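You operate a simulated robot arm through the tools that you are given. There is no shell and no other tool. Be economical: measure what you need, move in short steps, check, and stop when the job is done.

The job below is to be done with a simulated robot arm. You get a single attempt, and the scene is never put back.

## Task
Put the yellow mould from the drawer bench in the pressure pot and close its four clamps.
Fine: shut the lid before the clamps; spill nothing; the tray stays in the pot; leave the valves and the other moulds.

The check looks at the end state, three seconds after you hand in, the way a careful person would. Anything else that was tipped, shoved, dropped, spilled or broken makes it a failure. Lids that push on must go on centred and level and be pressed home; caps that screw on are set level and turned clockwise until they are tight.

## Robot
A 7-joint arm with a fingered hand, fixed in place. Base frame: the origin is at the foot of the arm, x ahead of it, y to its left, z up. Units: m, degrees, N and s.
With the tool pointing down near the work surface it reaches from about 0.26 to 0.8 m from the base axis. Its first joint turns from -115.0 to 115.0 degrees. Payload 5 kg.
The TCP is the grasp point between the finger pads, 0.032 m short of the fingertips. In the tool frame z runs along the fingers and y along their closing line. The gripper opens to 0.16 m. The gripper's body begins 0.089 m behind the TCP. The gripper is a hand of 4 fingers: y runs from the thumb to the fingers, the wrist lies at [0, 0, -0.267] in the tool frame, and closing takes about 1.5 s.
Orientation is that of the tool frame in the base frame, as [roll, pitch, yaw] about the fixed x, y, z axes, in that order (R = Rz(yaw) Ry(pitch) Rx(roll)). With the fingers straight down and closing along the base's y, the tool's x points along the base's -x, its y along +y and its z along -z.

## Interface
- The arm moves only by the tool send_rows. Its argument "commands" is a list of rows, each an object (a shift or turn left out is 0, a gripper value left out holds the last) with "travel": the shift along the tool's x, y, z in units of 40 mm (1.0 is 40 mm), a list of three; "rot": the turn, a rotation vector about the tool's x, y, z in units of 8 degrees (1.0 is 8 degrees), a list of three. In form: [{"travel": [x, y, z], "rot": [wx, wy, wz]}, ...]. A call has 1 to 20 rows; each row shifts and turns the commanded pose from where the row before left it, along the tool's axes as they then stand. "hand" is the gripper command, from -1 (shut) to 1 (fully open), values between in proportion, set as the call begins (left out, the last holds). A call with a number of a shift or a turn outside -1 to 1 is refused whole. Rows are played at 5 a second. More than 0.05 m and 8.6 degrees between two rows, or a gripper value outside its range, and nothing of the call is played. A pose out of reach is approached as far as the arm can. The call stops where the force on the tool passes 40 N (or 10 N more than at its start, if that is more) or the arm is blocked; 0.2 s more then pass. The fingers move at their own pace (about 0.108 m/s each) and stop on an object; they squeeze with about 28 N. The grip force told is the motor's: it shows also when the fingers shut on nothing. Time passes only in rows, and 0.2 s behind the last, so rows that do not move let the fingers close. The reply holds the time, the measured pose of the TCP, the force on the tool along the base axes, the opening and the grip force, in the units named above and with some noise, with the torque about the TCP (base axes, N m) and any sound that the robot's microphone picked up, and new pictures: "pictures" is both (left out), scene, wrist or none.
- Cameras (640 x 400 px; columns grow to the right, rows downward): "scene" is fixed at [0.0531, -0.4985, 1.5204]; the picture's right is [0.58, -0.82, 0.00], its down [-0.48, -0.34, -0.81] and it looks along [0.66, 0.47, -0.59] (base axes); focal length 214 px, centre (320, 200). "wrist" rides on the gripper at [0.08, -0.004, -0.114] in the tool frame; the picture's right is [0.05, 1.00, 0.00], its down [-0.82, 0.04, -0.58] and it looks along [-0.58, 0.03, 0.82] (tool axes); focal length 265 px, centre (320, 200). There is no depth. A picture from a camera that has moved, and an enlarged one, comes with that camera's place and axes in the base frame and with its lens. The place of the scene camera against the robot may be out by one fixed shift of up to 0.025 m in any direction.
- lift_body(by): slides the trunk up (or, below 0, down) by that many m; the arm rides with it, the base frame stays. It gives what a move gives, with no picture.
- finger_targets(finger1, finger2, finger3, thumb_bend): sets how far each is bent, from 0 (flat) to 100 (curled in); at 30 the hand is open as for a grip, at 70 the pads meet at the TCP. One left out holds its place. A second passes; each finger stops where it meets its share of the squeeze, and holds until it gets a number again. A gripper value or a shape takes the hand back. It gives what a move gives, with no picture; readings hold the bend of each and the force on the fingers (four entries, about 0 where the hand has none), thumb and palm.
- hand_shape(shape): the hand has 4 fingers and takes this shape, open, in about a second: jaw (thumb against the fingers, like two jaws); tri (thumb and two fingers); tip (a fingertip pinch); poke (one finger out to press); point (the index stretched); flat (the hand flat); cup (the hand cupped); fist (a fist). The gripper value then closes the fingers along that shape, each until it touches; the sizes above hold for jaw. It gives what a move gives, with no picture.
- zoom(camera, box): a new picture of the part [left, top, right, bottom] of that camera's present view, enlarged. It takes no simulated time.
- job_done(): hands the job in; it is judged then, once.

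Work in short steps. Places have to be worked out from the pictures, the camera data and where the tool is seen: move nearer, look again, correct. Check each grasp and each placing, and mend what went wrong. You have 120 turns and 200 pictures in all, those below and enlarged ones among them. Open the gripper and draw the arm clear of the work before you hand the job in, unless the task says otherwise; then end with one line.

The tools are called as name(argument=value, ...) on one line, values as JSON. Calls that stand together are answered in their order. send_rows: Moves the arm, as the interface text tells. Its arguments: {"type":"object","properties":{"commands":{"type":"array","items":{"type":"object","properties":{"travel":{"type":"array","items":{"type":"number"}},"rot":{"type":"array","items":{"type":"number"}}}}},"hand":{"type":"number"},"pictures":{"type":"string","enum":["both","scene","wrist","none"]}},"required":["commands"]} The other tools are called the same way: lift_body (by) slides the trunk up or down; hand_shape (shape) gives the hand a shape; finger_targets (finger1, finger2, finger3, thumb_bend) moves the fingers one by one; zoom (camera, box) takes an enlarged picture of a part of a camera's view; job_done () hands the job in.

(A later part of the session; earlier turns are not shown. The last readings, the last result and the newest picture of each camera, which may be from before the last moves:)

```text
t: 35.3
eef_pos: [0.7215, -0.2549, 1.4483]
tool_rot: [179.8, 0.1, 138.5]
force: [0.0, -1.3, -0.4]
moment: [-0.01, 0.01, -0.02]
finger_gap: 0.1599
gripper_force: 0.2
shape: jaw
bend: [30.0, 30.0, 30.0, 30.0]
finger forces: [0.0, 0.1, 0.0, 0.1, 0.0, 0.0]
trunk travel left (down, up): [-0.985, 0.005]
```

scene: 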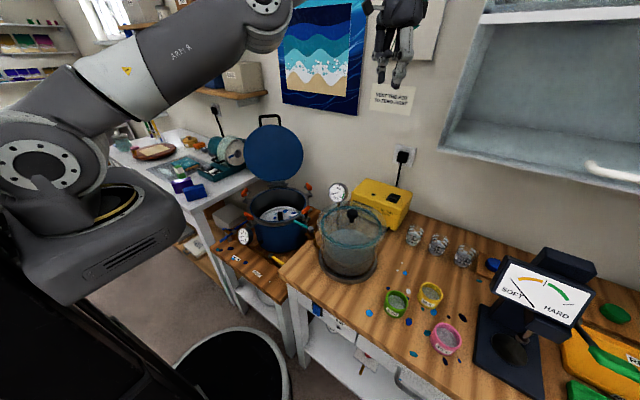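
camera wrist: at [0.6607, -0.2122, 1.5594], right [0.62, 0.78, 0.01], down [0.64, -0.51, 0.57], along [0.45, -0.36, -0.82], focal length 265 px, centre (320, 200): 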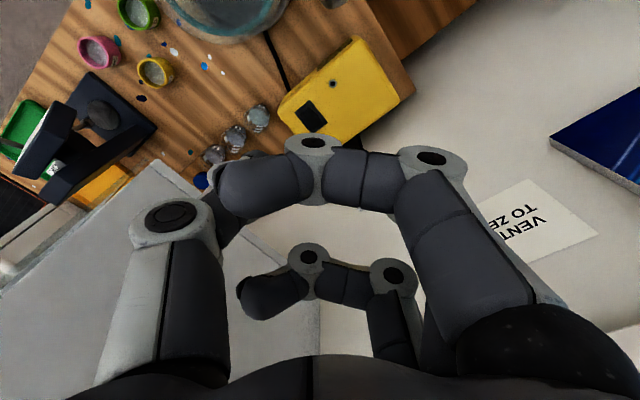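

The mould triangulates to about (0.52, -0.56, 0.92) — within reach. I'll move closer and lower above it.

send_rows(commands=[{"travel": [0.05, -0.75, 0.6]}, {"travel": [0.05, -0.75, 0.6]}, {"travel": [0.05, -0.75, 0.6]}, {"travel": [0.05, -0.75, 0.6]}, {"travel": [0.05, -0.75, 0.6]}, {"travel": [0.05, -0.75, 0.6]}, {"travel": [0.05, -0.75, 0.6]}])

```text
t: 36.9
eef_pos: [0.5698, -0.4025, 1.2799]
tool_rot: [179.8, 0.1, 138.4]
force: [0.1, -0.4, -0.3]
moment: [0.04, 0.02, -0.01]
finger_gap: 0.1603
gripper_force: 0.0
shape: jaw
bend: [30.0, 30.0, 30.0, 30.0]
finger forces: [0.0, 0.1, 0.1, 0.0, 0.0, 0.0]
trunk travel left (down, up): [-0.985, 0.005]
camera wrist: at [0.5073, -0.3531, 1.3936], right [0.62, 0.78, 0.01], down [0.64, -0.51, 0.58], along [0.46, -0.36, -0.82], focal length 265 px, centre (320, 200)
```

scene: 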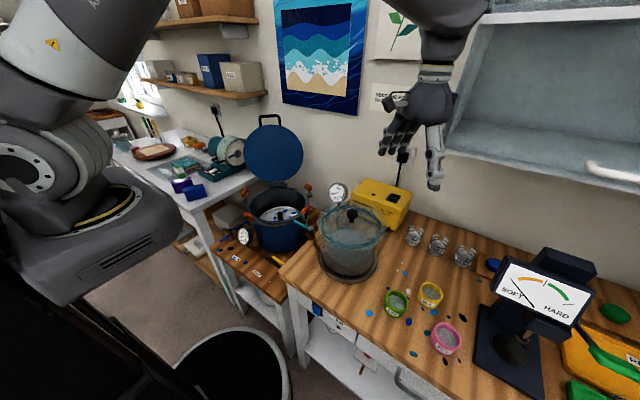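
wrist: 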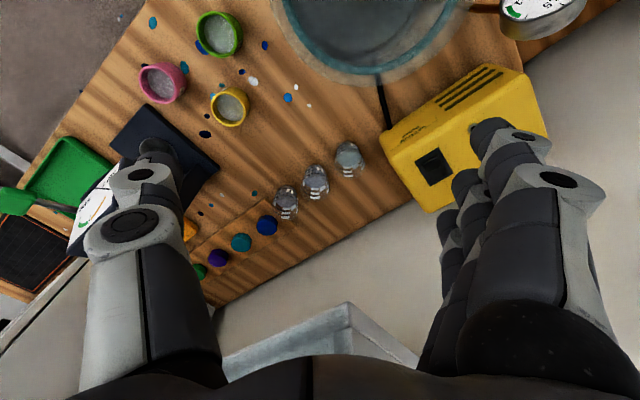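

The mould sits at about (0.517,-0.557); green is at az 140° and pink at az 213° from it, so I close along base x, with the thumb passing between them (yaw 90). Rotate and move above.

send_rows(commands=[{"rot": [0, 0, 1]}, {"rot": [0, 0, 1]}, {"rot": [0, 0, 1]}, {"rot": [0, 0, 1]}, {"rot": [0, 0, 1]}, {"rot": [0, 0, 1]}, {"rot": [0, 0, 0.05], "travel": [-0.55, -0.19, 0.71]}, {"travel": [-0.55, -0.19, 0.71]}, {"travel": [-0.55, -0.19, 0.71]}, {"travel": [-0.55, -0.19, 0.71]}, {"travel": [-0.55, -0.19, 0.71]}, {"travel": [-0.55, -0.19, 0.71]}, {"travel": [-0.55, -0.19, 0.71]}])

```text
t: 39.7
eef_pos: [0.5194, -0.5551, 1.0808]
tool_rot: [179.8, -0.2, 90.1]
force: [0.4, 0.2, 0.4]
moment: [0.01, 0.03, -0.02]
finger_gap: 0.1599
gripper_force: 0.1
shape: jaw
bend: [30.0, 30.0, 30.0, 30.0]
finger forces: [0.0, 0.0, 0.1, 0.1, 0.0, 0.0]
trunk travel left (down, up): [-0.985, 0.005]
camera wrist: at [0.5146, -0.4753, 1.1947], right [1.0, 0.05, 0.0], down [0.04, -0.82, 0.58], along [0.03, -0.57, -0.82], focal length 265 px, centre (320, 200)
```

scene: 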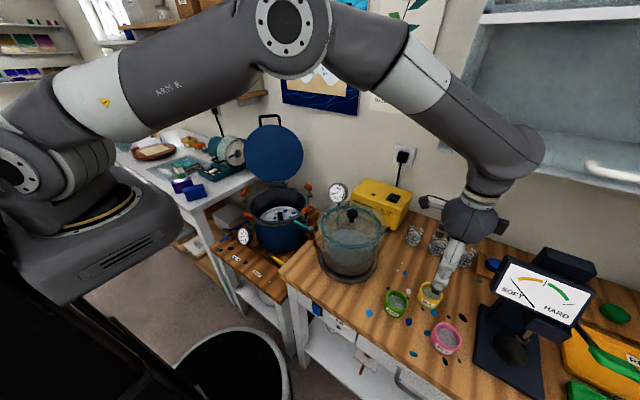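
wrist: 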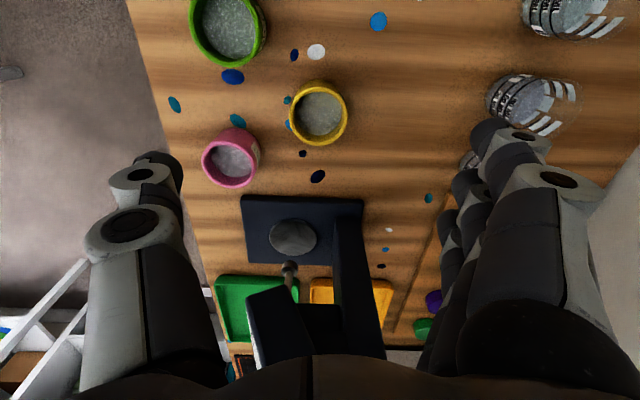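

Mould rim at ≈(0.518,-0.555,0.929), diameter ~0.06 m. The hand is aligned; I'll narrow to ~0.10 m opening and descend to z≈0.965.

send_rows(commands=[{}, {}, {"travel": [0, 0, 0.58]}, {"travel": [0, 0, 0.58]}, {"travel": [0, 0, 0.58]}, {"travel": [0, 0, 0.58]}, {"travel": [0, 0, 0.58]}], hand=0.25)

zoom(camera="scene", box=[370, 210, 490, 310])

```text
t: 41.3
eef_pos: [0.5206, -0.5557, 0.9644]
tool_rot: [179.8, -0.1, 90.0]
force: [0.0, 0.0, 0.3]
moment: [0.0, 0.0, -0.01]
finger_gap: 0.1004
gripper_force: 0.2
shape: jaw
bend: [70.0, 70.0, 70.0, 68.0]
finger forces: [0.0, 0.0, 0.0, 0.0, 0.1, 0.0]
trunk travel left (down, up): [-0.985, 0.005]
camera wrist: at [0.5164, -0.4763, 1.0797], right [1.0, 0.05, 0.0], down [0.04, -0.82, 0.57], along [0.03, -0.57, -0.82], focal length 265 px, centre (320, 200)
```

scene: 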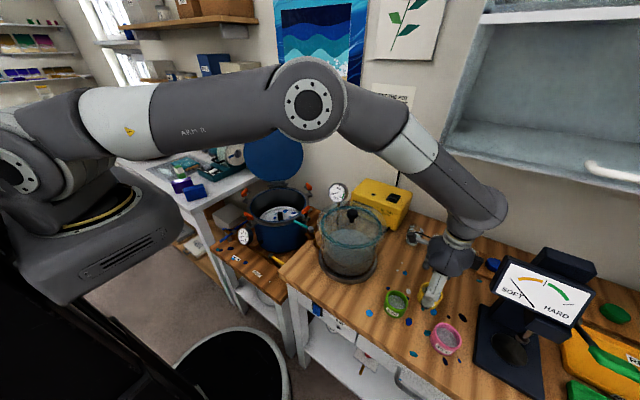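
wrist: 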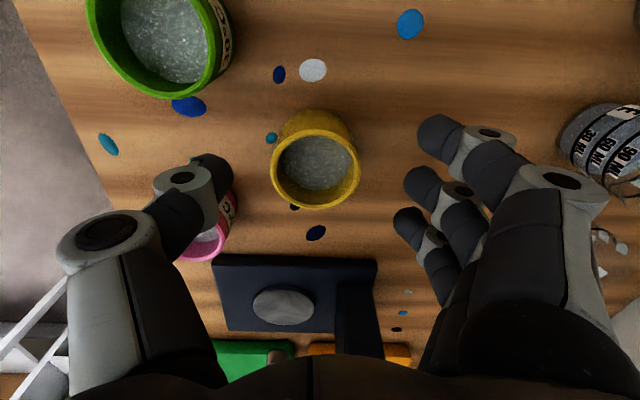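

```text
4.00 times, centred on (430, 260) of scene
camera zoom: at [0.0531, -0.4985, 1.5204], right [0.58, -0.82, 0.0], down [-0.48, -0.34, -0.81], along [0.66, 0.47, -0.59], focal length 858 px, centre (-120, -40)
```

zoom: 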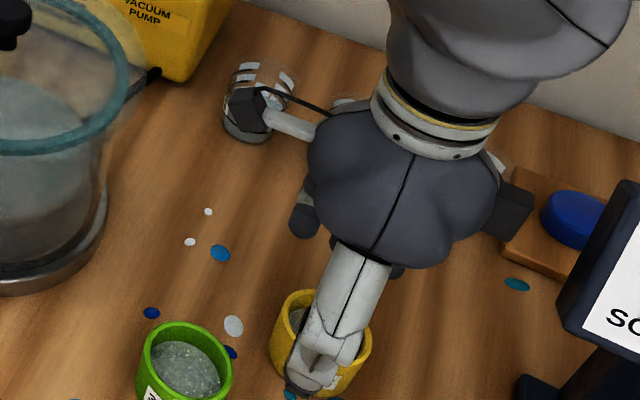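

Small alignment correction, then down to z≈0.932 so the pads straddle the mould.

send_rows(commands=[{"travel": [0.07, -0.08, 0.2]}, {"travel": [0, 0, 0.3]}, {"travel": [0, 0, 0.3]}])

zoom(camera="scene", box=[390, 250, 470, 310])

```text
t: 42.1
eef_pos: [0.5162, -0.5515, 0.9339]
tool_rot: [179.8, 0.0, 90.0]
force: [0.1, -0.4, -0.2]
moment: [0.06, -0.04, 0.01]
finger_gap: 0.1005
gripper_force: 0.1
shape: jaw
bend: [70.0, 70.0, 70.0, 68.0]
finger forces: [0.0, 0.0, 0.0, 0.1, 0.1, 0.0]
trunk travel left (down, up): [-0.985, 0.005]
camera wrist: at [0.5123, -0.4718, 1.0468], right [1.0, 0.05, 0.0], down [0.04, -0.82, 0.58], along [0.03, -0.57, -0.82], focal length 265 px, centre (320, 200)
```

scene: 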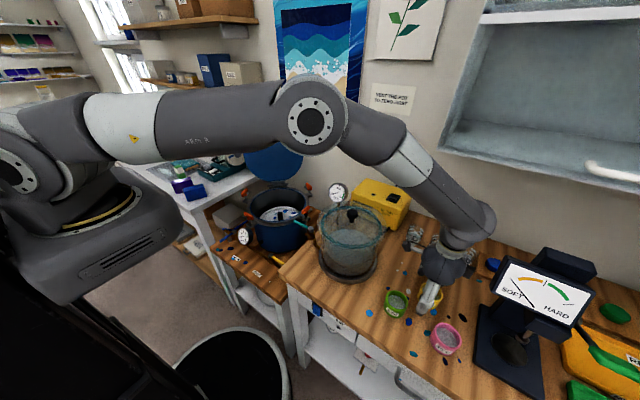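
wrist: 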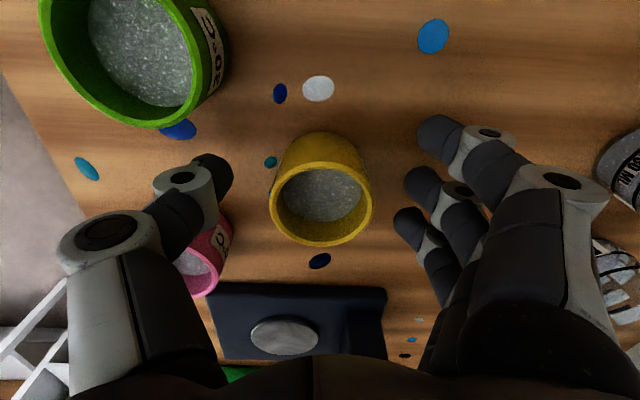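

```text
6.67 times, centred on (430, 280) of scene
camera zoom: at [0.0531, -0.4985, 1.5204], right [0.58, -0.82, 0.0], down [-0.48, -0.34, -0.81], along [0.66, 0.47, -0.59], focal length 1430 px, centre (-413, -333)
```

zoom: 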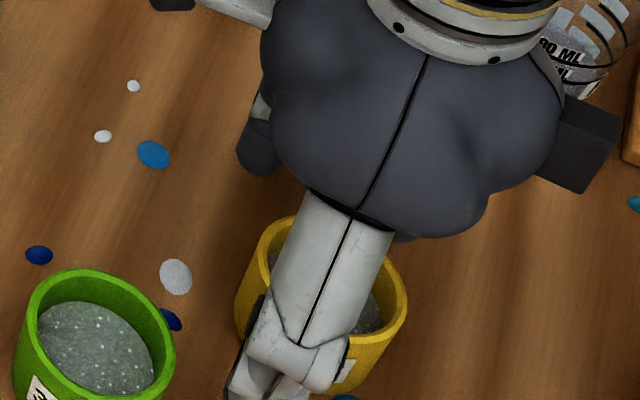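

The mould stands on the bench at z≈0.895, rim ≈0.93; it's centred. Tiny correction and close on it.

send_rows(commands=[{"travel": [-0.1, 0, 0.06]}], pictures="none")

send_rows(commands=[{}, {}, {}, {}, {}, {}, {}, {}], hand=-0.6, pictures="wrist")

```text
t: 42.5
eef_pos: [0.5151, -0.5558, 0.9291]
tool_rot: [179.8, -0.2, 90.0]
force: [-0.1, -0.2, -0.1]
moment: [0.02, 0.0, -0.01]
finger_gap: 0.1004
gripper_force: 0.0
shape: jaw
bend: [70.0, 70.0, 70.0, 68.0]
finger forces: [0.1, 0.1, 0.1, 0.0, 0.0, 0.0]
trunk travel left (down, up): [-0.985, 0.005]
```

```text
t: 44.3
eef_pos: [0.5171, -0.5546, 0.9299]
tool_rot: [179.8, -0.2, 89.9]
force: [0.1, 0.0, -0.2]
moment: [0.0, 0.0, -0.04]
finger_gap: 0.0366
gripper_force: 28.1
shape: jaw
bend: [67.0, 73.0, 73.0, 70.0]
finger forces: [3.8, 11.0, 10.9, 0.0, 24.0, 0.1]
trunk travel left (down, up): [-0.985, 0.005]
camera wrist: at [0.5121, -0.4753, 1.0444], right [1.0, 0.05, 0.0], down [0.04, -0.82, 0.58], along [0.03, -0.57, -0.82], focal length 265 px, centre (320, 200)
```

wrist: 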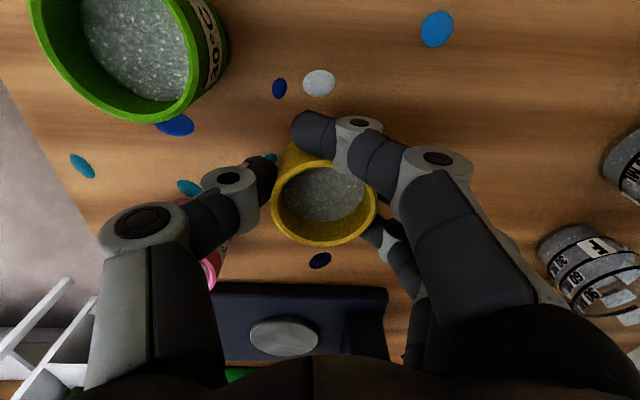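

Gripped: forces on all fingers and the thumb. I lift 4 cm slowly and check that it stays level.

send_rows(commands=[{"travel": [0, 0, -0.25]}, {"travel": [0, 0, -0.25]}, {"travel": [0, 0, -0.25]}, {"travel": [0, 0, -0.25]}])

zoom(camera="scene", box=[370, 230, 470, 310])

```text
t: 45.3
eef_pos: [0.5153, -0.5552, 0.97]
tool_rot: [179.7, -0.2, 90.1]
force: [-0.2, 0.2, -1.0]
moment: [0.0, 0.0, 0.0]
finger_gap: 0.0364
gripper_force: 28.4
shape: jaw
bend: [67.0, 73.0, 73.0, 70.0]
finger forces: [3.6, 11.3, 10.6, 0.0, 23.8, 0.0]
trunk travel left (down, up): [-0.985, 0.005]
camera wrist: at [0.512, -0.4752, 1.0841], right [1.0, 0.05, 0.0], down [0.04, -0.82, 0.57], along [0.03, -0.57, -0.82], focal length 265 px, centre (320, 200)
```

scene: 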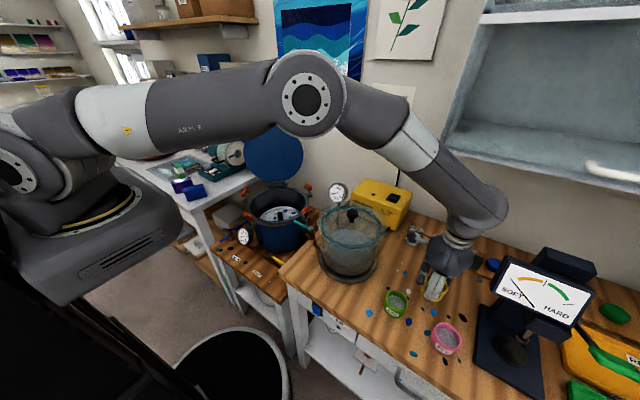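
wrist: 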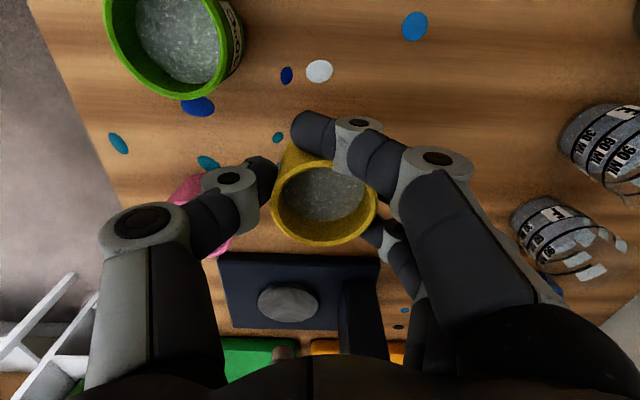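

```text
5.00 times, centred on (420, 270) of scene
camera zoom: at [0.0531, -0.4985, 1.5204], right [0.58, -0.82, 0.0], down [-0.48, -0.34, -0.81], along [0.66, 0.47, -0.59], focal length 1072 px, centre (-180, -150)
```

zoom: 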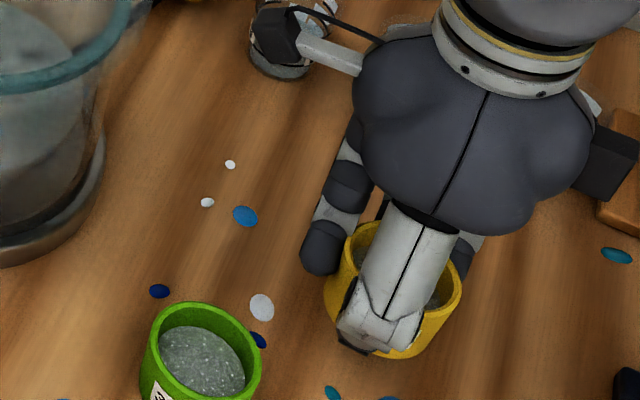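

Held and level. I'll lift smoothly to z≈1.28 for the transfer.

send_rows(commands=[{"travel": [0, 0, -0.3]}, {"travel": [0, 0, -0.6]}, {"travel": [0, 0, -0.6]}, {"travel": [0, 0, -0.6]}, {"travel": [0, 0, -0.6]}, {"travel": [0, 0, -0.6]}, {"travel": [0, 0, -0.6]}, {"travel": [0, 0, -0.6]}, {"travel": [0, 0, -0.6]}, {"travel": [0, 0, -0.6]}, {"travel": [0, 0, -0.6]}, {"travel": [0, 0, -0.6]}, {"travel": [0, 0, -0.6]}, {"travel": [0, 0, -0.3]}], pictures="wrist")

```text
t: 48.3
eef_pos: [0.5148, -0.5574, 1.2833]
tool_rot: [179.8, -0.2, 90.2]
force: [0.1, -0.3, -0.7]
moment: [0.0, 0.01, -0.01]
finger_gap: 0.0364
gripper_force: 28.0
shape: jaw
bend: [68.0, 73.0, 73.0, 70.0]
finger forces: [3.4, 11.5, 10.8, 0.1, 23.8, 0.0]
trunk travel left (down, up): [-0.985, 0.005]
camera wrist: at [0.5102, -0.4769, 1.3973], right [1.0, 0.05, 0.0], down [0.04, -0.82, 0.58], along [0.03, -0.57, -0.82], focal length 265 px, centre (320, 200)
```

wrist: 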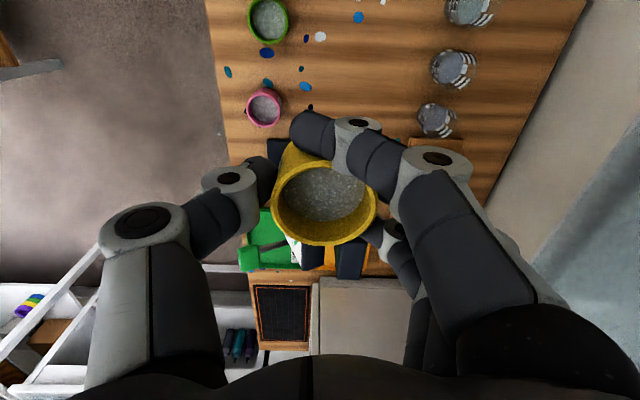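

Now the horizontal transfer toward the pot at height, ramped gently.

send_rows(commands=[{"travel": [0.3, 0.04, 0]}, {"travel": [0.55, 0.08, 0]}, {"travel": [0.7, 0.1, 0]}, {"travel": [0.75, 0.12, 0]}, {"travel": [0.75, 0.12, 0]}, {"travel": [0.75, 0.12, 0]}, {"travel": [0.75, 0.12, 0]}, {"travel": [0.75, 0.12, 0]}, {"travel": [0.75, 0.12, 0]}, {"travel": [0.75, 0.12, 0]}, {"travel": [0.75, 0.12, 0]}, {"travel": [0.75, 0.12, 0]}, {"travel": [0.75, 0.12, 0]}, {"travel": [0.75, 0.12, 0]}, {"travel": [0.75, 0.12, 0]}, {"travel": [0.75, 0.12, 0]}, {"travel": [0.75, 0.12, 0]}, {"travel": [0.6, 0.1, 0]}, {"travel": [0.4, 0.06, 0]}, {"travel": [0.2, 0.03, 0]}], pictures="scene")

```text
t: 52.5
eef_pos: [0.5993, -0.0256, 1.2847]
tool_rot: [179.8, -0.2, 90.0]
force: [-0.6, 0.6, -0.6]
moment: [0.0, 0.02, 0.0]
finger_gap: 0.0363
gripper_force: 28.1
shape: jaw
bend: [68.0, 73.0, 73.0, 70.0]
finger forces: [3.3, 11.6, 10.8, 0.0, 23.6, 0.0]
trunk travel left (down, up): [-0.985, 0.005]
```

scene: 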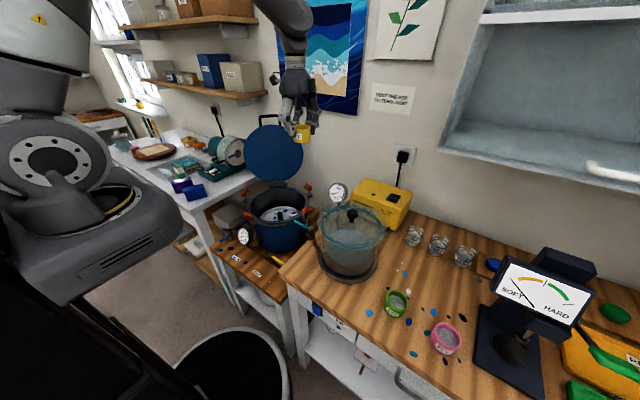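

Rotating to yaw 135 and moving over the chosen spot (pot centre offset toward az -45, opposite side from lid hinge line).

send_rows(commands=[{"rot": [0, 0, -0.4]}, {"rot": [0, 0, -0.7]}, {"rot": [0, 0, -0.8]}, {"rot": [0, 0, -0.8]}, {"rot": [0, 0, -0.8]}, {"rot": [0, 0, -0.8]}, {"rot": [0, 0, -0.8]}, {"rot": [0, 0, -0.5]}, {"travel": [0.15, 0.25, 0]}, {"travel": [0.3, 0.46, 0]}, {"travel": [0.4, 0.6, 0]}, {"travel": [0.4, 0.6, 0]}, {"travel": [0.35, 0.55, 0]}, {"travel": [0.2, 0.33, 0]}])

zoom(camera="wrist", box=[160, 0, 480, 200])

```text
t: 55.5
eef_pos: [0.6264, 0.1035, 1.2841]
tool_rot: [179.8, -0.1, 134.8]
force: [-0.1, 0.1, -0.7]
moment: [0.01, 0.02, -0.01]
finger_gap: 0.0363
gripper_force: 27.7
shape: jaw
bend: [68.0, 73.0, 73.0, 70.0]
finger forces: [3.2, 11.6, 10.9, 0.0, 23.7, 0.0]
trunk travel left (down, up): [-0.985, 0.005]
camera wrist: at [0.5664, 0.1572, 1.3984], right [0.67, 0.74, 0.0], down [0.6, -0.55, 0.58], along [0.43, -0.39, -0.82], focal length 265 px, centre (320, 200)
```

scene: 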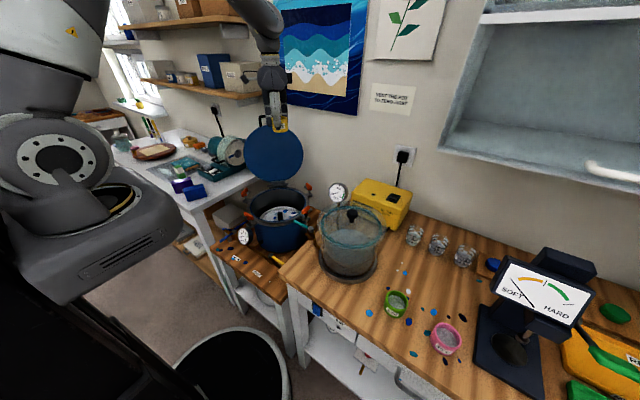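
wrist: 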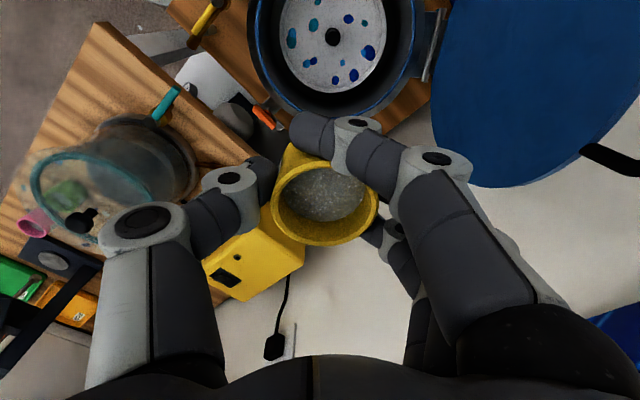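

```text
2.00 times, centred on (320, 100) of wrist
camera zoom: at [0.5664, 0.1572, 1.3984], right [0.67, 0.74, 0.0], down [0.6, -0.55, 0.58], along [0.43, -0.39, -0.82], focal length 531 px, centre (320, 400)
```

zoom: 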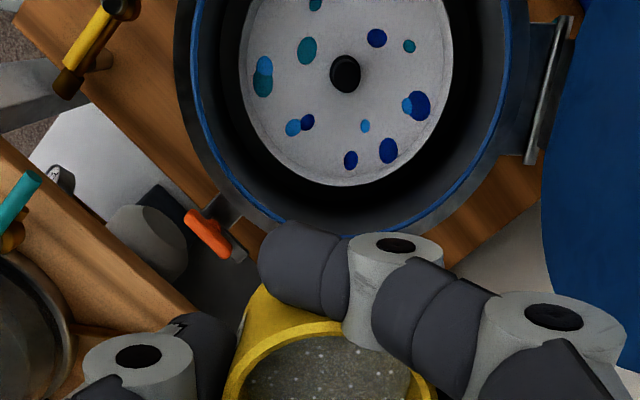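

From two views: tray at z≈0.77, tray/pot centre ≈(0.613,0.151), tray radius ≈0.108, small central post. Target spot ≈(0.659,0.105). I'll move over it and go down to z≈1.06, then re-measure.

send_rows(commands=[{"travel": [-0.18, 0.2, 0]}, {"travel": [-0.18, 0.2, 0.2]}, {"travel": [-0.18, 0.2, 0.5]}, {"travel": [0, 0, 0.7]}, {"travel": [0, 0, 0.7]}, {"travel": [0, 0, 0.7]}, {"travel": [0, 0, 0.7]}, {"travel": [0, 0, 0.7]}, {"travel": [0, 0, 0.7]}, {"travel": [0, 0, 0.5]}, {"travel": [0, 0, 0.2]}])

zoom(camera="wrist", box=[160, 0, 480, 200])

zoom(camera="scene", box=[220, 130, 330, 240])

```text
t: 57.9
eef_pos: [0.6586, 0.1046, 1.0598]
tool_rot: [179.8, 0.0, 134.8]
force: [0.4, -0.5, -0.3]
moment: [-0.02, 0.02, 0.01]
finger_gap: 0.0362
gripper_force: 28.3
shape: jaw
bend: [68.0, 73.0, 73.0, 70.0]
finger forces: [3.0, 11.6, 11.0, 0.1, 23.6, 0.1]
trunk travel left (down, up): [-0.985, 0.005]
camera wrist: at [0.5995, 0.158, 1.174], right [0.67, 0.74, 0.0], down [0.6, -0.55, 0.58], along [0.43, -0.39, -0.82], focal length 265 px, centre (320, 200)
```

scene: 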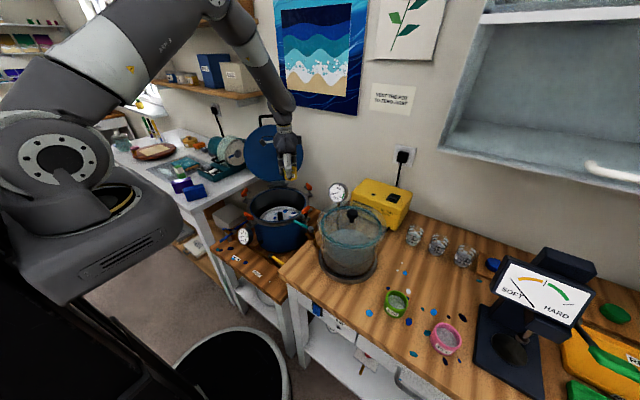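
wrist: 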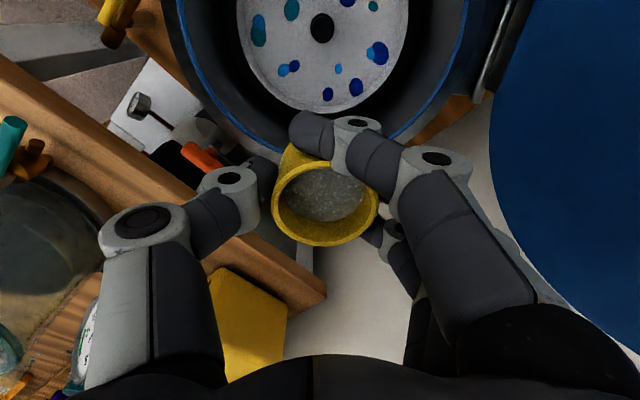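

```text
2.00 times, centred on (320, 100) of wrist
camera zoom: at [0.5995, 0.158, 1.174], right [0.67, 0.74, 0.0], down [0.6, -0.55, 0.58], along [0.43, -0.39, -0.82], focal length 531 px, centre (320, 400)
```

zoom: 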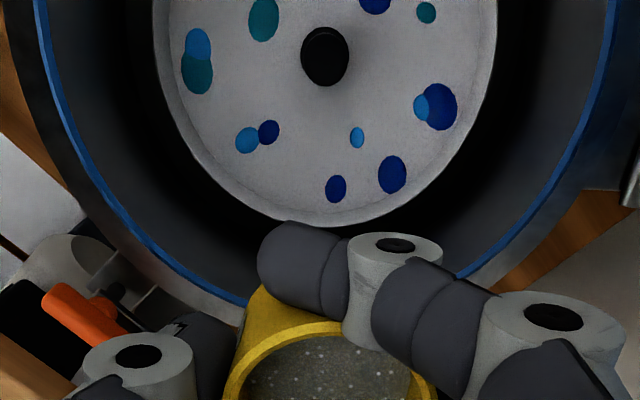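

```text
3.64 times, centred on (275, 185) of scene
camera zoom: at [0.0531, -0.4985, 1.5204], right [0.58, -0.82, 0.0], down [-0.48, -0.34, -0.81], along [0.66, 0.47, -0.59], focal length 780 px, centre (484, 254)
```

zoom: 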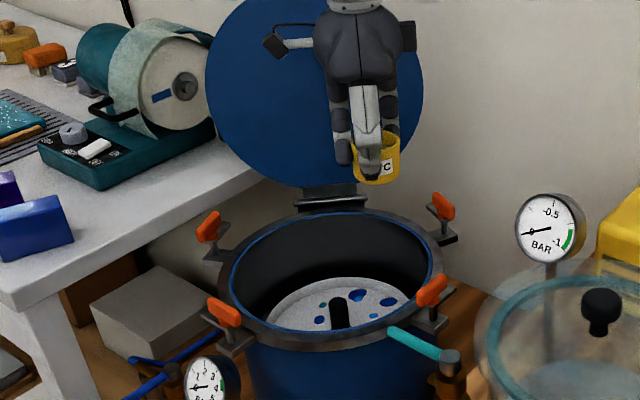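

Refined: tray centre ≈(0.617,0.147), r≈0.108, z≈0.768; current TCP is over the spot at r≈0.06. Lowering into the pot to z≈0.86 first.

send_rows(commands=[{"travel": [0, 0, 0.2]}, {"travel": [0, 0, 0.5]}, {"travel": [0, 0, 0.5]}, {"travel": [0, 0, 0.5]}, {"travel": [0, 0, 0.5]}, {"travel": [0, 0, 0.5]}, {"travel": [0, 0, 0.5]}, {"travel": [0, 0, 0.5]}, {"travel": [0, 0, 0.5]}, {"travel": [0, 0, 0.5]}, {"travel": [0, 0, 0.3]}])

zoom(camera="scene", box=[230, 150, 320, 240])

```text
t: 60.3
eef_pos: [0.6607, 0.1062, 0.859]
tool_rot: [179.7, 0.1, 134.9]
force: [0.6, -0.4, -0.1]
moment: [-0.01, -0.01, 0.01]
finger_gap: 0.0361
gripper_force: 28.2
shape: jaw
bend: [68.0, 73.0, 73.0, 70.0]
finger forces: [2.8, 11.6, 11.0, 0.0, 23.6, 0.0]
trunk travel left (down, up): [-0.985, 0.005]
camera wrist: at [0.6005, 0.1595, 0.9735], right [0.67, 0.74, 0.0], down [0.6, -0.55, 0.58], along [0.43, -0.39, -0.82], focal length 265 px, centre (320, 200)
```

scene: 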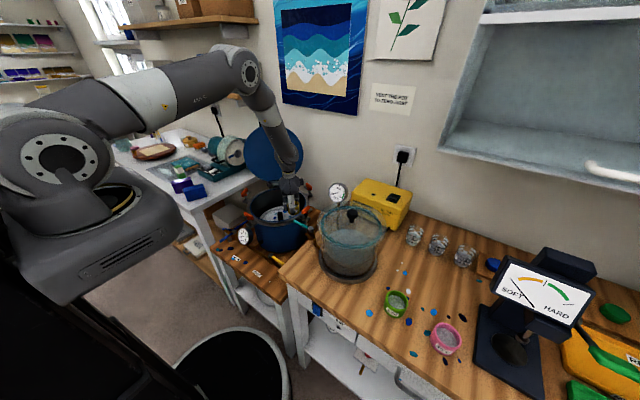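
wrist: 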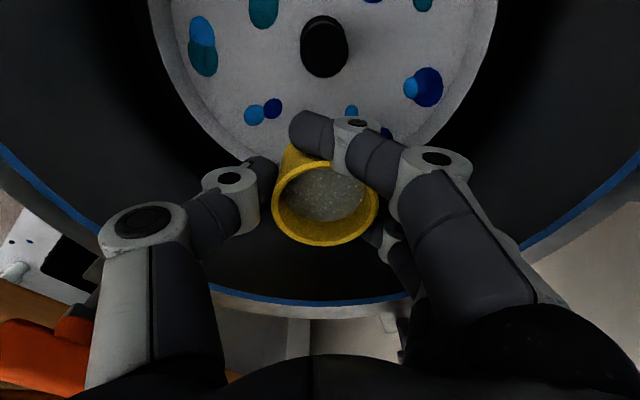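

```text
4.44 times, centred on (275, 195) of scene
camera zoom: at [0.0531, -0.4985, 1.5204], right [0.58, -0.82, 0.0], down [-0.48, -0.34, -0.81], along [0.66, 0.47, -0.59], focal length 953 px, centre (520, 222)
```

zoom: 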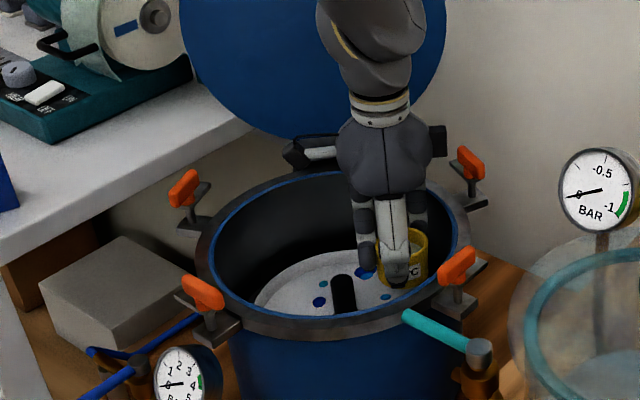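

Clearances look OK but finger 1 would come close to the post, so I shift 6 mm outward and then lower slowly toward the tray.

send_rows(commands=[{"travel": [-0.15, 0, 0]}, {"travel": [0, 0, 0.25]}, {"travel": [0, 0, 0.25]}, {"travel": [0, 0, 0.25]}, {"travel": [0, 0, 0.25]}])

zoom(camera="scene", box=[250, 180, 310, 230])

```text
t: 61.5
eef_pos: [0.6619, 0.1028, 0.8201]
tool_rot: [179.8, -0.1, 134.9]
force: [-9.7, 3.2, 3.0]
moment: [0.03, -0.44, 0.29]
finger_gap: 0.036
gripper_force: 28.4
shape: jaw
bend: [68.0, 73.0, 73.0, 70.0]
finger forces: [3.3, 11.4, 19.8, 0.0, 24.6, 0.0]
trunk travel left (down, up): [-0.985, 0.005]
camera wrist: at [0.6027, 0.1559, 0.9341], right [0.67, 0.74, 0.0], down [0.6, -0.55, 0.58], along [0.43, -0.39, -0.82], focal length 265 px, centre (320, 200)
```

scene: 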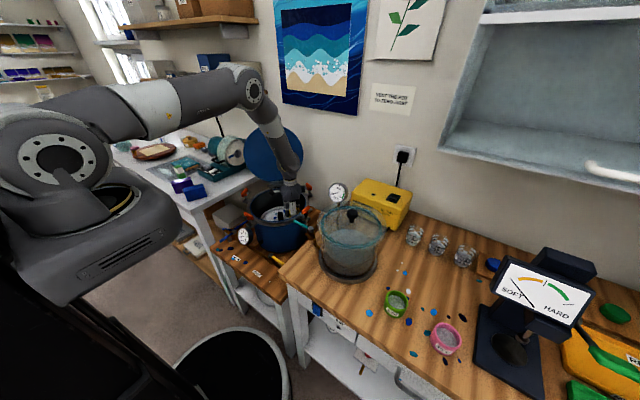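
wrist: 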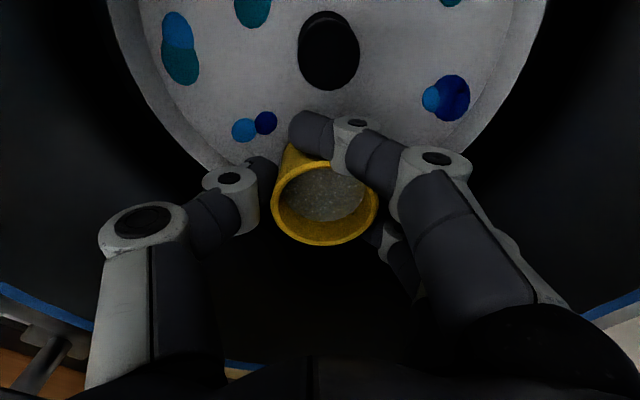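

```text
8.00 times, centred on (280, 205) of scene
camera zoom: at [0.0531, -0.4985, 1.5204], right [0.58, -0.82, 0.0], down [-0.48, -0.34, -0.81], along [0.66, 0.47, -0.59], focal length 1716 px, centre (640, 160)
```

zoom: 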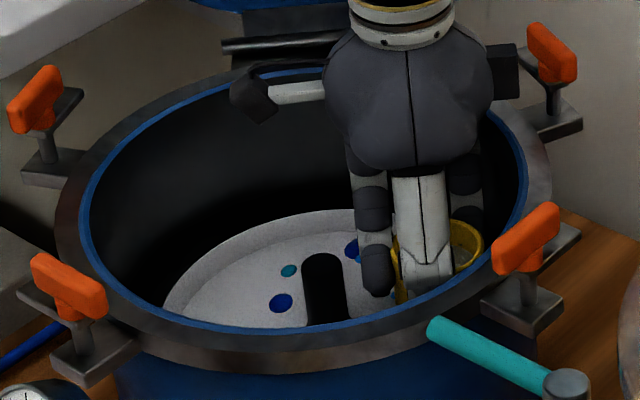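

Finger 3 presses the pot wall (force toward -x). I shift inward/toward the thumb side and check the force clears.

send_rows(commands=[{"travel": [0.05, -0.1, -0.1]}, {"travel": [0.05, -0.1, 0]}, {}], pictures="wrist")

```text
t: 62.3
eef_pos: [0.6553, 0.0985, 0.8252]
tool_rot: [179.7, 0.1, 134.8]
force: [-0.3, 0.5, -1.3]
moment: [-0.03, 0.01, -0.01]
finger_gap: 0.0359
gripper_force: 28.0
shape: jaw
bend: [68.0, 73.0, 73.0, 70.0]
finger forces: [2.7, 11.5, 11.6, 0.0, 24.0, 0.1]
trunk travel left (down, up): [-0.985, 0.005]
camera wrist: at [0.5962, 0.1525, 0.9392], right [0.67, 0.74, 0.0], down [0.6, -0.55, 0.58], along [0.43, -0.39, -0.82], focal length 265 px, centre (320, 200)
```

wrist: 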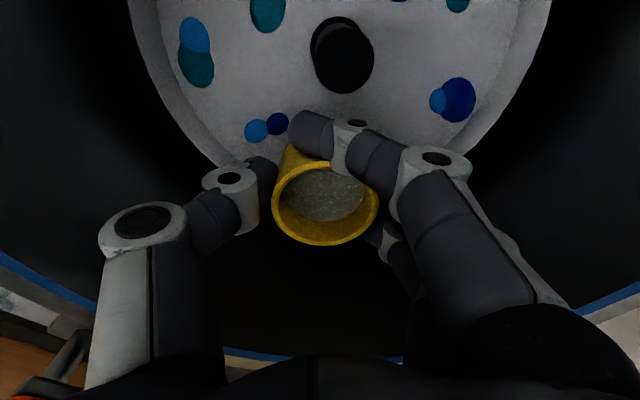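

Force cleared. Lowering in small steps toward contact.

send_rows(commands=[{"travel": [0, 0, 0.1]}, {"travel": [0, 0, 0.1]}, {"travel": [0, 0, 0.1]}], pictures="none")

```text
t: 63.1
eef_pos: [0.6551, 0.0991, 0.8137]
tool_rot: [179.8, 0.0, 134.9]
force: [-0.2, 0.3, -0.4]
moment: [0.03, 0.03, 0.01]
finger_gap: 0.0361
gripper_force: 28.5
shape: jaw
bend: [68.0, 73.0, 73.0, 70.0]
finger forces: [2.9, 11.5, 11.6, 0.1, 24.0, 0.0]
trunk travel left (down, up): [-0.985, 0.005]
```

No contact yet; continuing in 3 mm steps.

send_rows(commands=[{"travel": [0, 0, 0.08]}, {"travel": [0, 0, 0.08]}], pictures="none")

zoom(camera="wrist", box=[180, 60, 440, 260])

zoom(camera="scene", box=[250, 180, 310, 230])

```text
t: 63.7
eef_pos: [0.6553, 0.0991, 0.8086]
tool_rot: [179.5, 0.1, 134.9]
force: [-6.0, 0.3, 25.3]
moment: [-0.06, -0.14, -0.04]
finger_gap: 0.0367
gripper_force: 28.0
shape: jaw
bend: [68.0, 73.0, 73.0, 71.0]
finger forces: [4.8, 12.0, 13.2, 0.0, 30.3, 0.0]
trunk travel left (down, up): [-0.985, 0.005]
```

```text
2.00 times, centred on (310, 160) of wrist
camera zoom: at [0.5959, 0.1532, 0.9229], right [0.67, 0.74, 0.01], down [0.6, -0.55, 0.58], along [0.43, -0.39, -0.81], focal length 531 px, centre (340, 280)
```

zoom: 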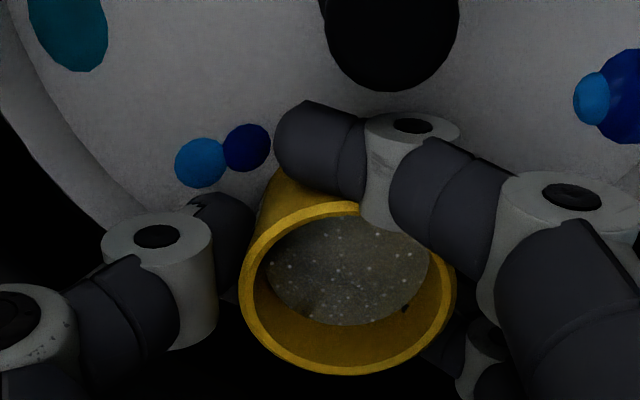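

```text
8.00 times, centred on (280, 205) of scene
camera zoom: at [0.0531, -0.4985, 1.5204], right [0.58, -0.82, 0.0], down [-0.48, -0.34, -0.81], along [0.66, 0.47, -0.59], focal length 1716 px, centre (640, 160)
```

zoom: 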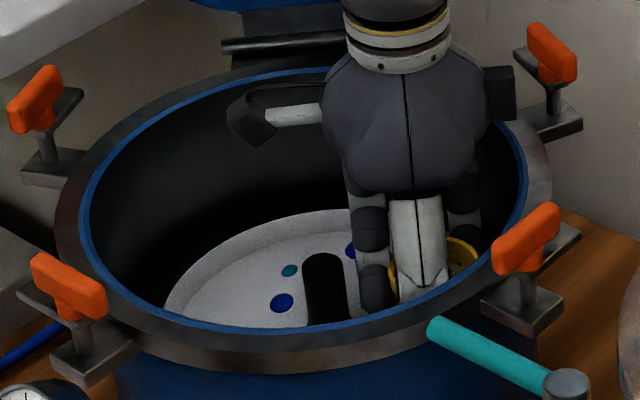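

Contact (25 N up): the mould is on the tray floor. I ease off 2 mm and read the force.

send_rows(commands=[{"travel": [0, 0, -0.04]}], pictures="none")

```text
t: 64.1
eef_pos: [0.6542, 0.099, 0.8096]
tool_rot: [179.7, 0.2, 134.9]
force: [-2.4, 2.6, 19.3]
moment: [0.05, -0.28, -0.05]
finger_gap: 0.0367
gripper_force: 28.3
shape: jaw
bend: [68.0, 73.0, 73.0, 71.0]
finger forces: [4.7, 12.2, 13.6, 0.0, 27.6, 0.1]
trunk travel left (down, up): [-0.985, 0.005]
```

send_rows(commands=[{"travel": [0, 0, -0.03]}], pictures="none")

```text
t: 64.5
eef_pos: [0.6553, 0.0981, 0.8092]
tool_rot: [179.7, 0.1, 135.0]
force: [-0.1, 3.1, 13.8]
moment: [0.09, -0.34, 0.01]
finger_gap: 0.037
gripper_force: 28.7
shape: jaw
bend: [68.0, 73.0, 73.0, 71.0]
finger forces: [4.5, 12.4, 13.5, 0.0, 25.3, 0.1]
trunk travel left (down, up): [-0.985, 0.005]
```

The load is down to 14 N. One more small ease, then I open the fingers slightly.

send_rows(commands=[{"travel": [0, 0, -0.05]}], pictures="none")

send_rows(commands=[{}, {}, {}], hand=-0.2, pictures="wrist")

```text
t: 64.9
eef_pos: [0.6551, 0.0992, 0.8095]
tool_rot: [179.8, -0.1, 134.9]
force: [0.0, 3.0, 4.2]
moment: [0.08, -0.17, 0.07]
finger_gap: 0.0366
gripper_force: 27.8
shape: jaw
bend: [68.0, 73.0, 73.0, 71.0]
finger forces: [3.9, 11.9, 12.3, 0.1, 24.1, 0.1]
trunk travel left (down, up): [-0.985, 0.005]
```

```text
t: 65.7
eef_pos: [0.6574, 0.0976, 0.8104]
tool_rot: [179.8, 0.0, 134.8]
force: [-0.5, 0.9, -0.5]
moment: [-0.03, 0.01, -0.02]
finger_gap: 0.0631
gripper_force: 0.0
shape: jaw
bend: [73.0, 73.0, 73.0, 70.0]
finger forces: [0.0, 0.0, 0.0, 0.0, 0.0, 0.0]
trunk travel left (down, up): [-0.985, 0.005]
camera wrist: at [0.5968, 0.1525, 0.9246], right [0.67, 0.74, 0.0], down [0.6, -0.55, 0.58], along [0.43, -0.39, -0.82], focal length 265 px, centre (320, 200)
```

wrist: 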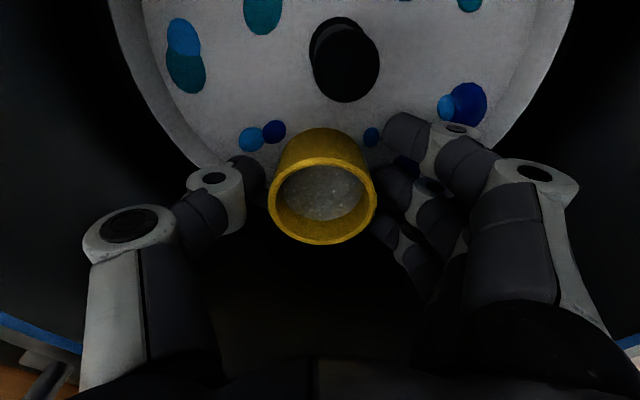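

Released and standing. I open slightly more and rise straight up, slowly at first.

send_rows(commands=[{}, {}, {"travel": [0, 0, -0.2]}, {"travel": [0, 0, -0.3]}, {"travel": [0, 0, -0.4]}], hand=-0.02, pictures="wrist")

```text
t: 66.9
eef_pos: [0.6553, 0.0994, 0.847]
tool_rot: [179.6, 0.0, 134.8]
force: [-0.3, -1.5, 0.1]
moment: [0.0, 0.02, 0.0]
finger_gap: 0.0779
gripper_force: 0.0
shape: jaw
bend: [73.0, 73.0, 73.0, 70.0]
finger forces: [0.1, 0.0, 0.0, 0.0, 0.0, 0.0]
trunk travel left (down, up): [-0.985, 0.005]
camera wrist: at [0.5964, 0.1533, 0.9607], right [0.67, 0.74, 0.0], down [0.6, -0.55, 0.58], along [0.43, -0.39, -0.82], focal length 265 px, centre (320, 200)
```

wrist: 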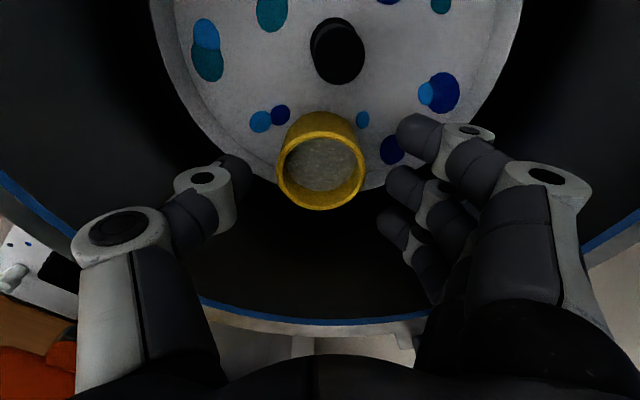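

The mould stays put. Rising to z≈1.1 to see how it sits on the tray.

send_rows(commands=[{"travel": [0, 0, -0.7]}, {"travel": [0, 0, -0.7]}, {"travel": [0, 0, -0.7]}, {"travel": [0, 0, -0.7]}, {"travel": [0, 0, -0.7]}, {"travel": [0, 0, -0.7]}, {"travel": [0, 0, -0.7]}, {"travel": [0, 0, -0.7]}])

zoom(camera="wrist", box=[200, 0, 440, 150])

zoom(camera="scene", box=[240, 170, 320, 230])

```text
t: 68.7
eef_pos: [0.6537, 0.097, 1.0744]
tool_rot: [179.8, 0.0, 134.7]
force: [0.4, -0.5, -0.3]
moment: [0.01, -0.04, -0.04]
finger_gap: 0.0776
gripper_force: 0.0
shape: jaw
bend: [73.0, 73.0, 73.0, 70.0]
finger forces: [0.1, 0.0, 0.1, 0.0, 0.1, 0.0]
trunk travel left (down, up): [-0.985, 0.005]
camera wrist: at [0.5942, 0.1517, 1.1879], right [0.67, 0.74, 0.0], down [0.6, -0.55, 0.58], along [0.43, -0.39, -0.82], focal length 265 px, centre (320, 200)
```

scene: 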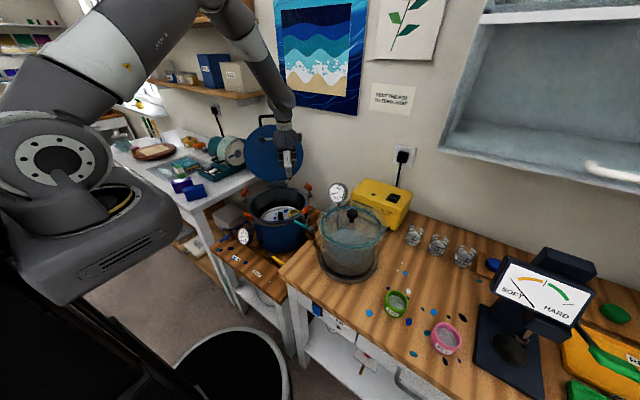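
wrist: 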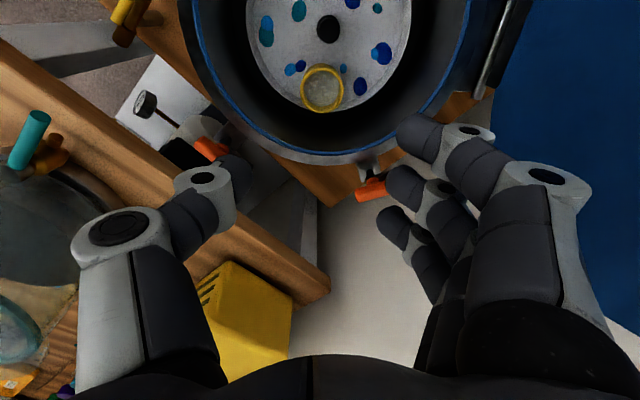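

```text
2.67 times, centred on (320, 75) of wrist
camera zoom: at [0.5942, 0.1517, 1.1879], right [0.67, 0.74, 0.0], down [0.6, -0.55, 0.58], along [0.43, -0.39, -0.82], focal length 708 px, centre (320, 533)
```

zoom: 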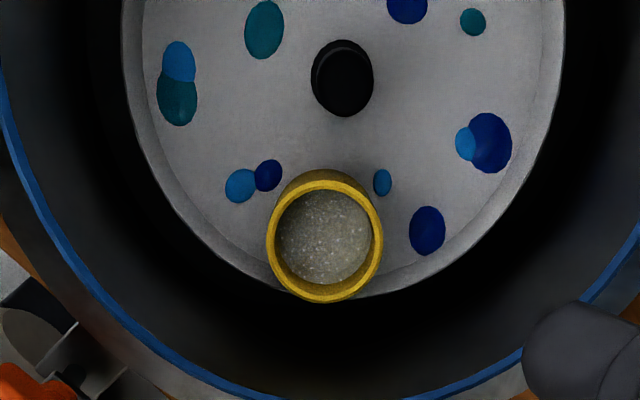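

```text
6.67 times, centred on (280, 200) of scene
camera zoom: at [0.0531, -0.4985, 1.5204], right [0.58, -0.82, 0.0], down [-0.48, -0.34, -0.81], along [0.66, 0.47, -0.59], focal length 1430 px, centre (587, 200)
```

zoom: 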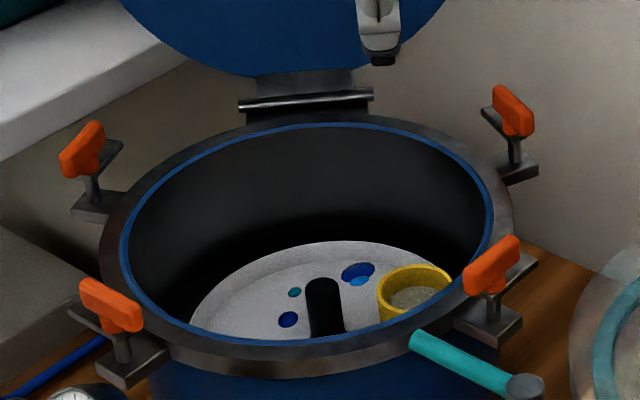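

The mould stands level on the tray, beside the post. Now the lid: I set the same pinch (two fingers curled), rise to z≈1.31 and go back to above the lid handle.

finger_targets(finger1=100, finger3=100, finger2=50, thumb_bend=57)

send_rows(commands=[{"travel": [0, 0, -0.85], "rot": [0, 0, -0.44]}, {"travel": [0, 0, -0.85]}, {"travel": [0, 0, -0.85]}, {"travel": [0, 0, -0.85]}, {"travel": [0, 0, -0.85]}, {"travel": [0, 0, -0.85]}, {"travel": [0, 0, -0.8]}, {"travel": [0.186, 0.7, 0]}, {"travel": [0.186, 0.7, 0]}, {"travel": [0.186, 0.7, 0]}, {"travel": [0.186, 0.7, 0]}, {"travel": [0.186, 0.7, 0]}])

```text
t: 69.7
eef_pos: [0.6551, 0.0976, 1.0723]
tool_rot: [179.8, -0.1, 134.8]
force: [0.2, -0.3, 0.1]
moment: [0.01, 0.01, -0.02]
finger_gap: 0.0575
gripper_force: 0.0
shape: fingers
bend: [100.0, 50.0, 100.0, 56.0]
finger forces: [0.0, 0.0, 0.1, 0.1, 0.0, 0.0]
trunk travel left (down, up): [-0.985, 0.005]
```

```text
t: 72.3
eef_pos: [0.7212, 0.2274, 1.3046]
tool_rot: [179.8, 0.0, 138.4]
force: [0.4, 0.9, 1.1]
moment: [-0.02, 0.0, -0.03]
finger_gap: 0.0579
gripper_force: 0.1
shape: fingers
bend: [100.0, 50.0, 100.0, 56.0]
finger forces: [0.0, 0.0, 0.0, 0.0, 0.0, 0.0]
trunk travel left (down, up): [-0.985, 0.005]
camera wrist: at [0.6588, 0.278, 1.4192], right [0.62, 0.78, 0.0], down [0.64, -0.51, 0.58], along [0.45, -0.36, -0.82], focal length 265 px, centre (320, 200)
```

scene: 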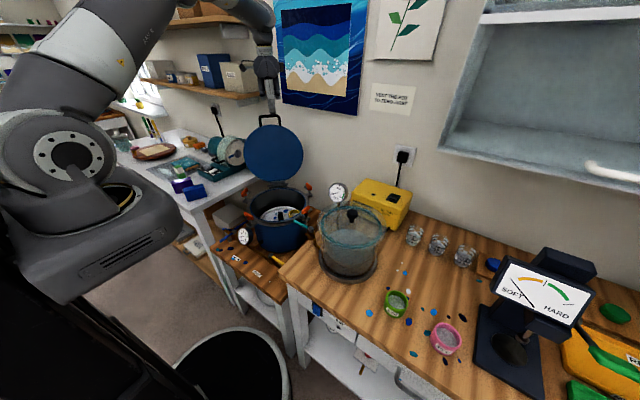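
wrist: 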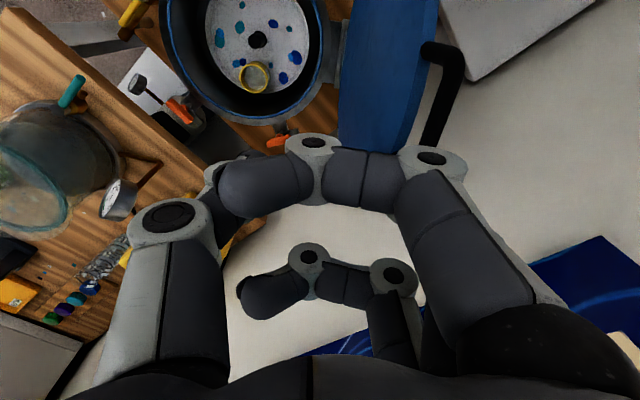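

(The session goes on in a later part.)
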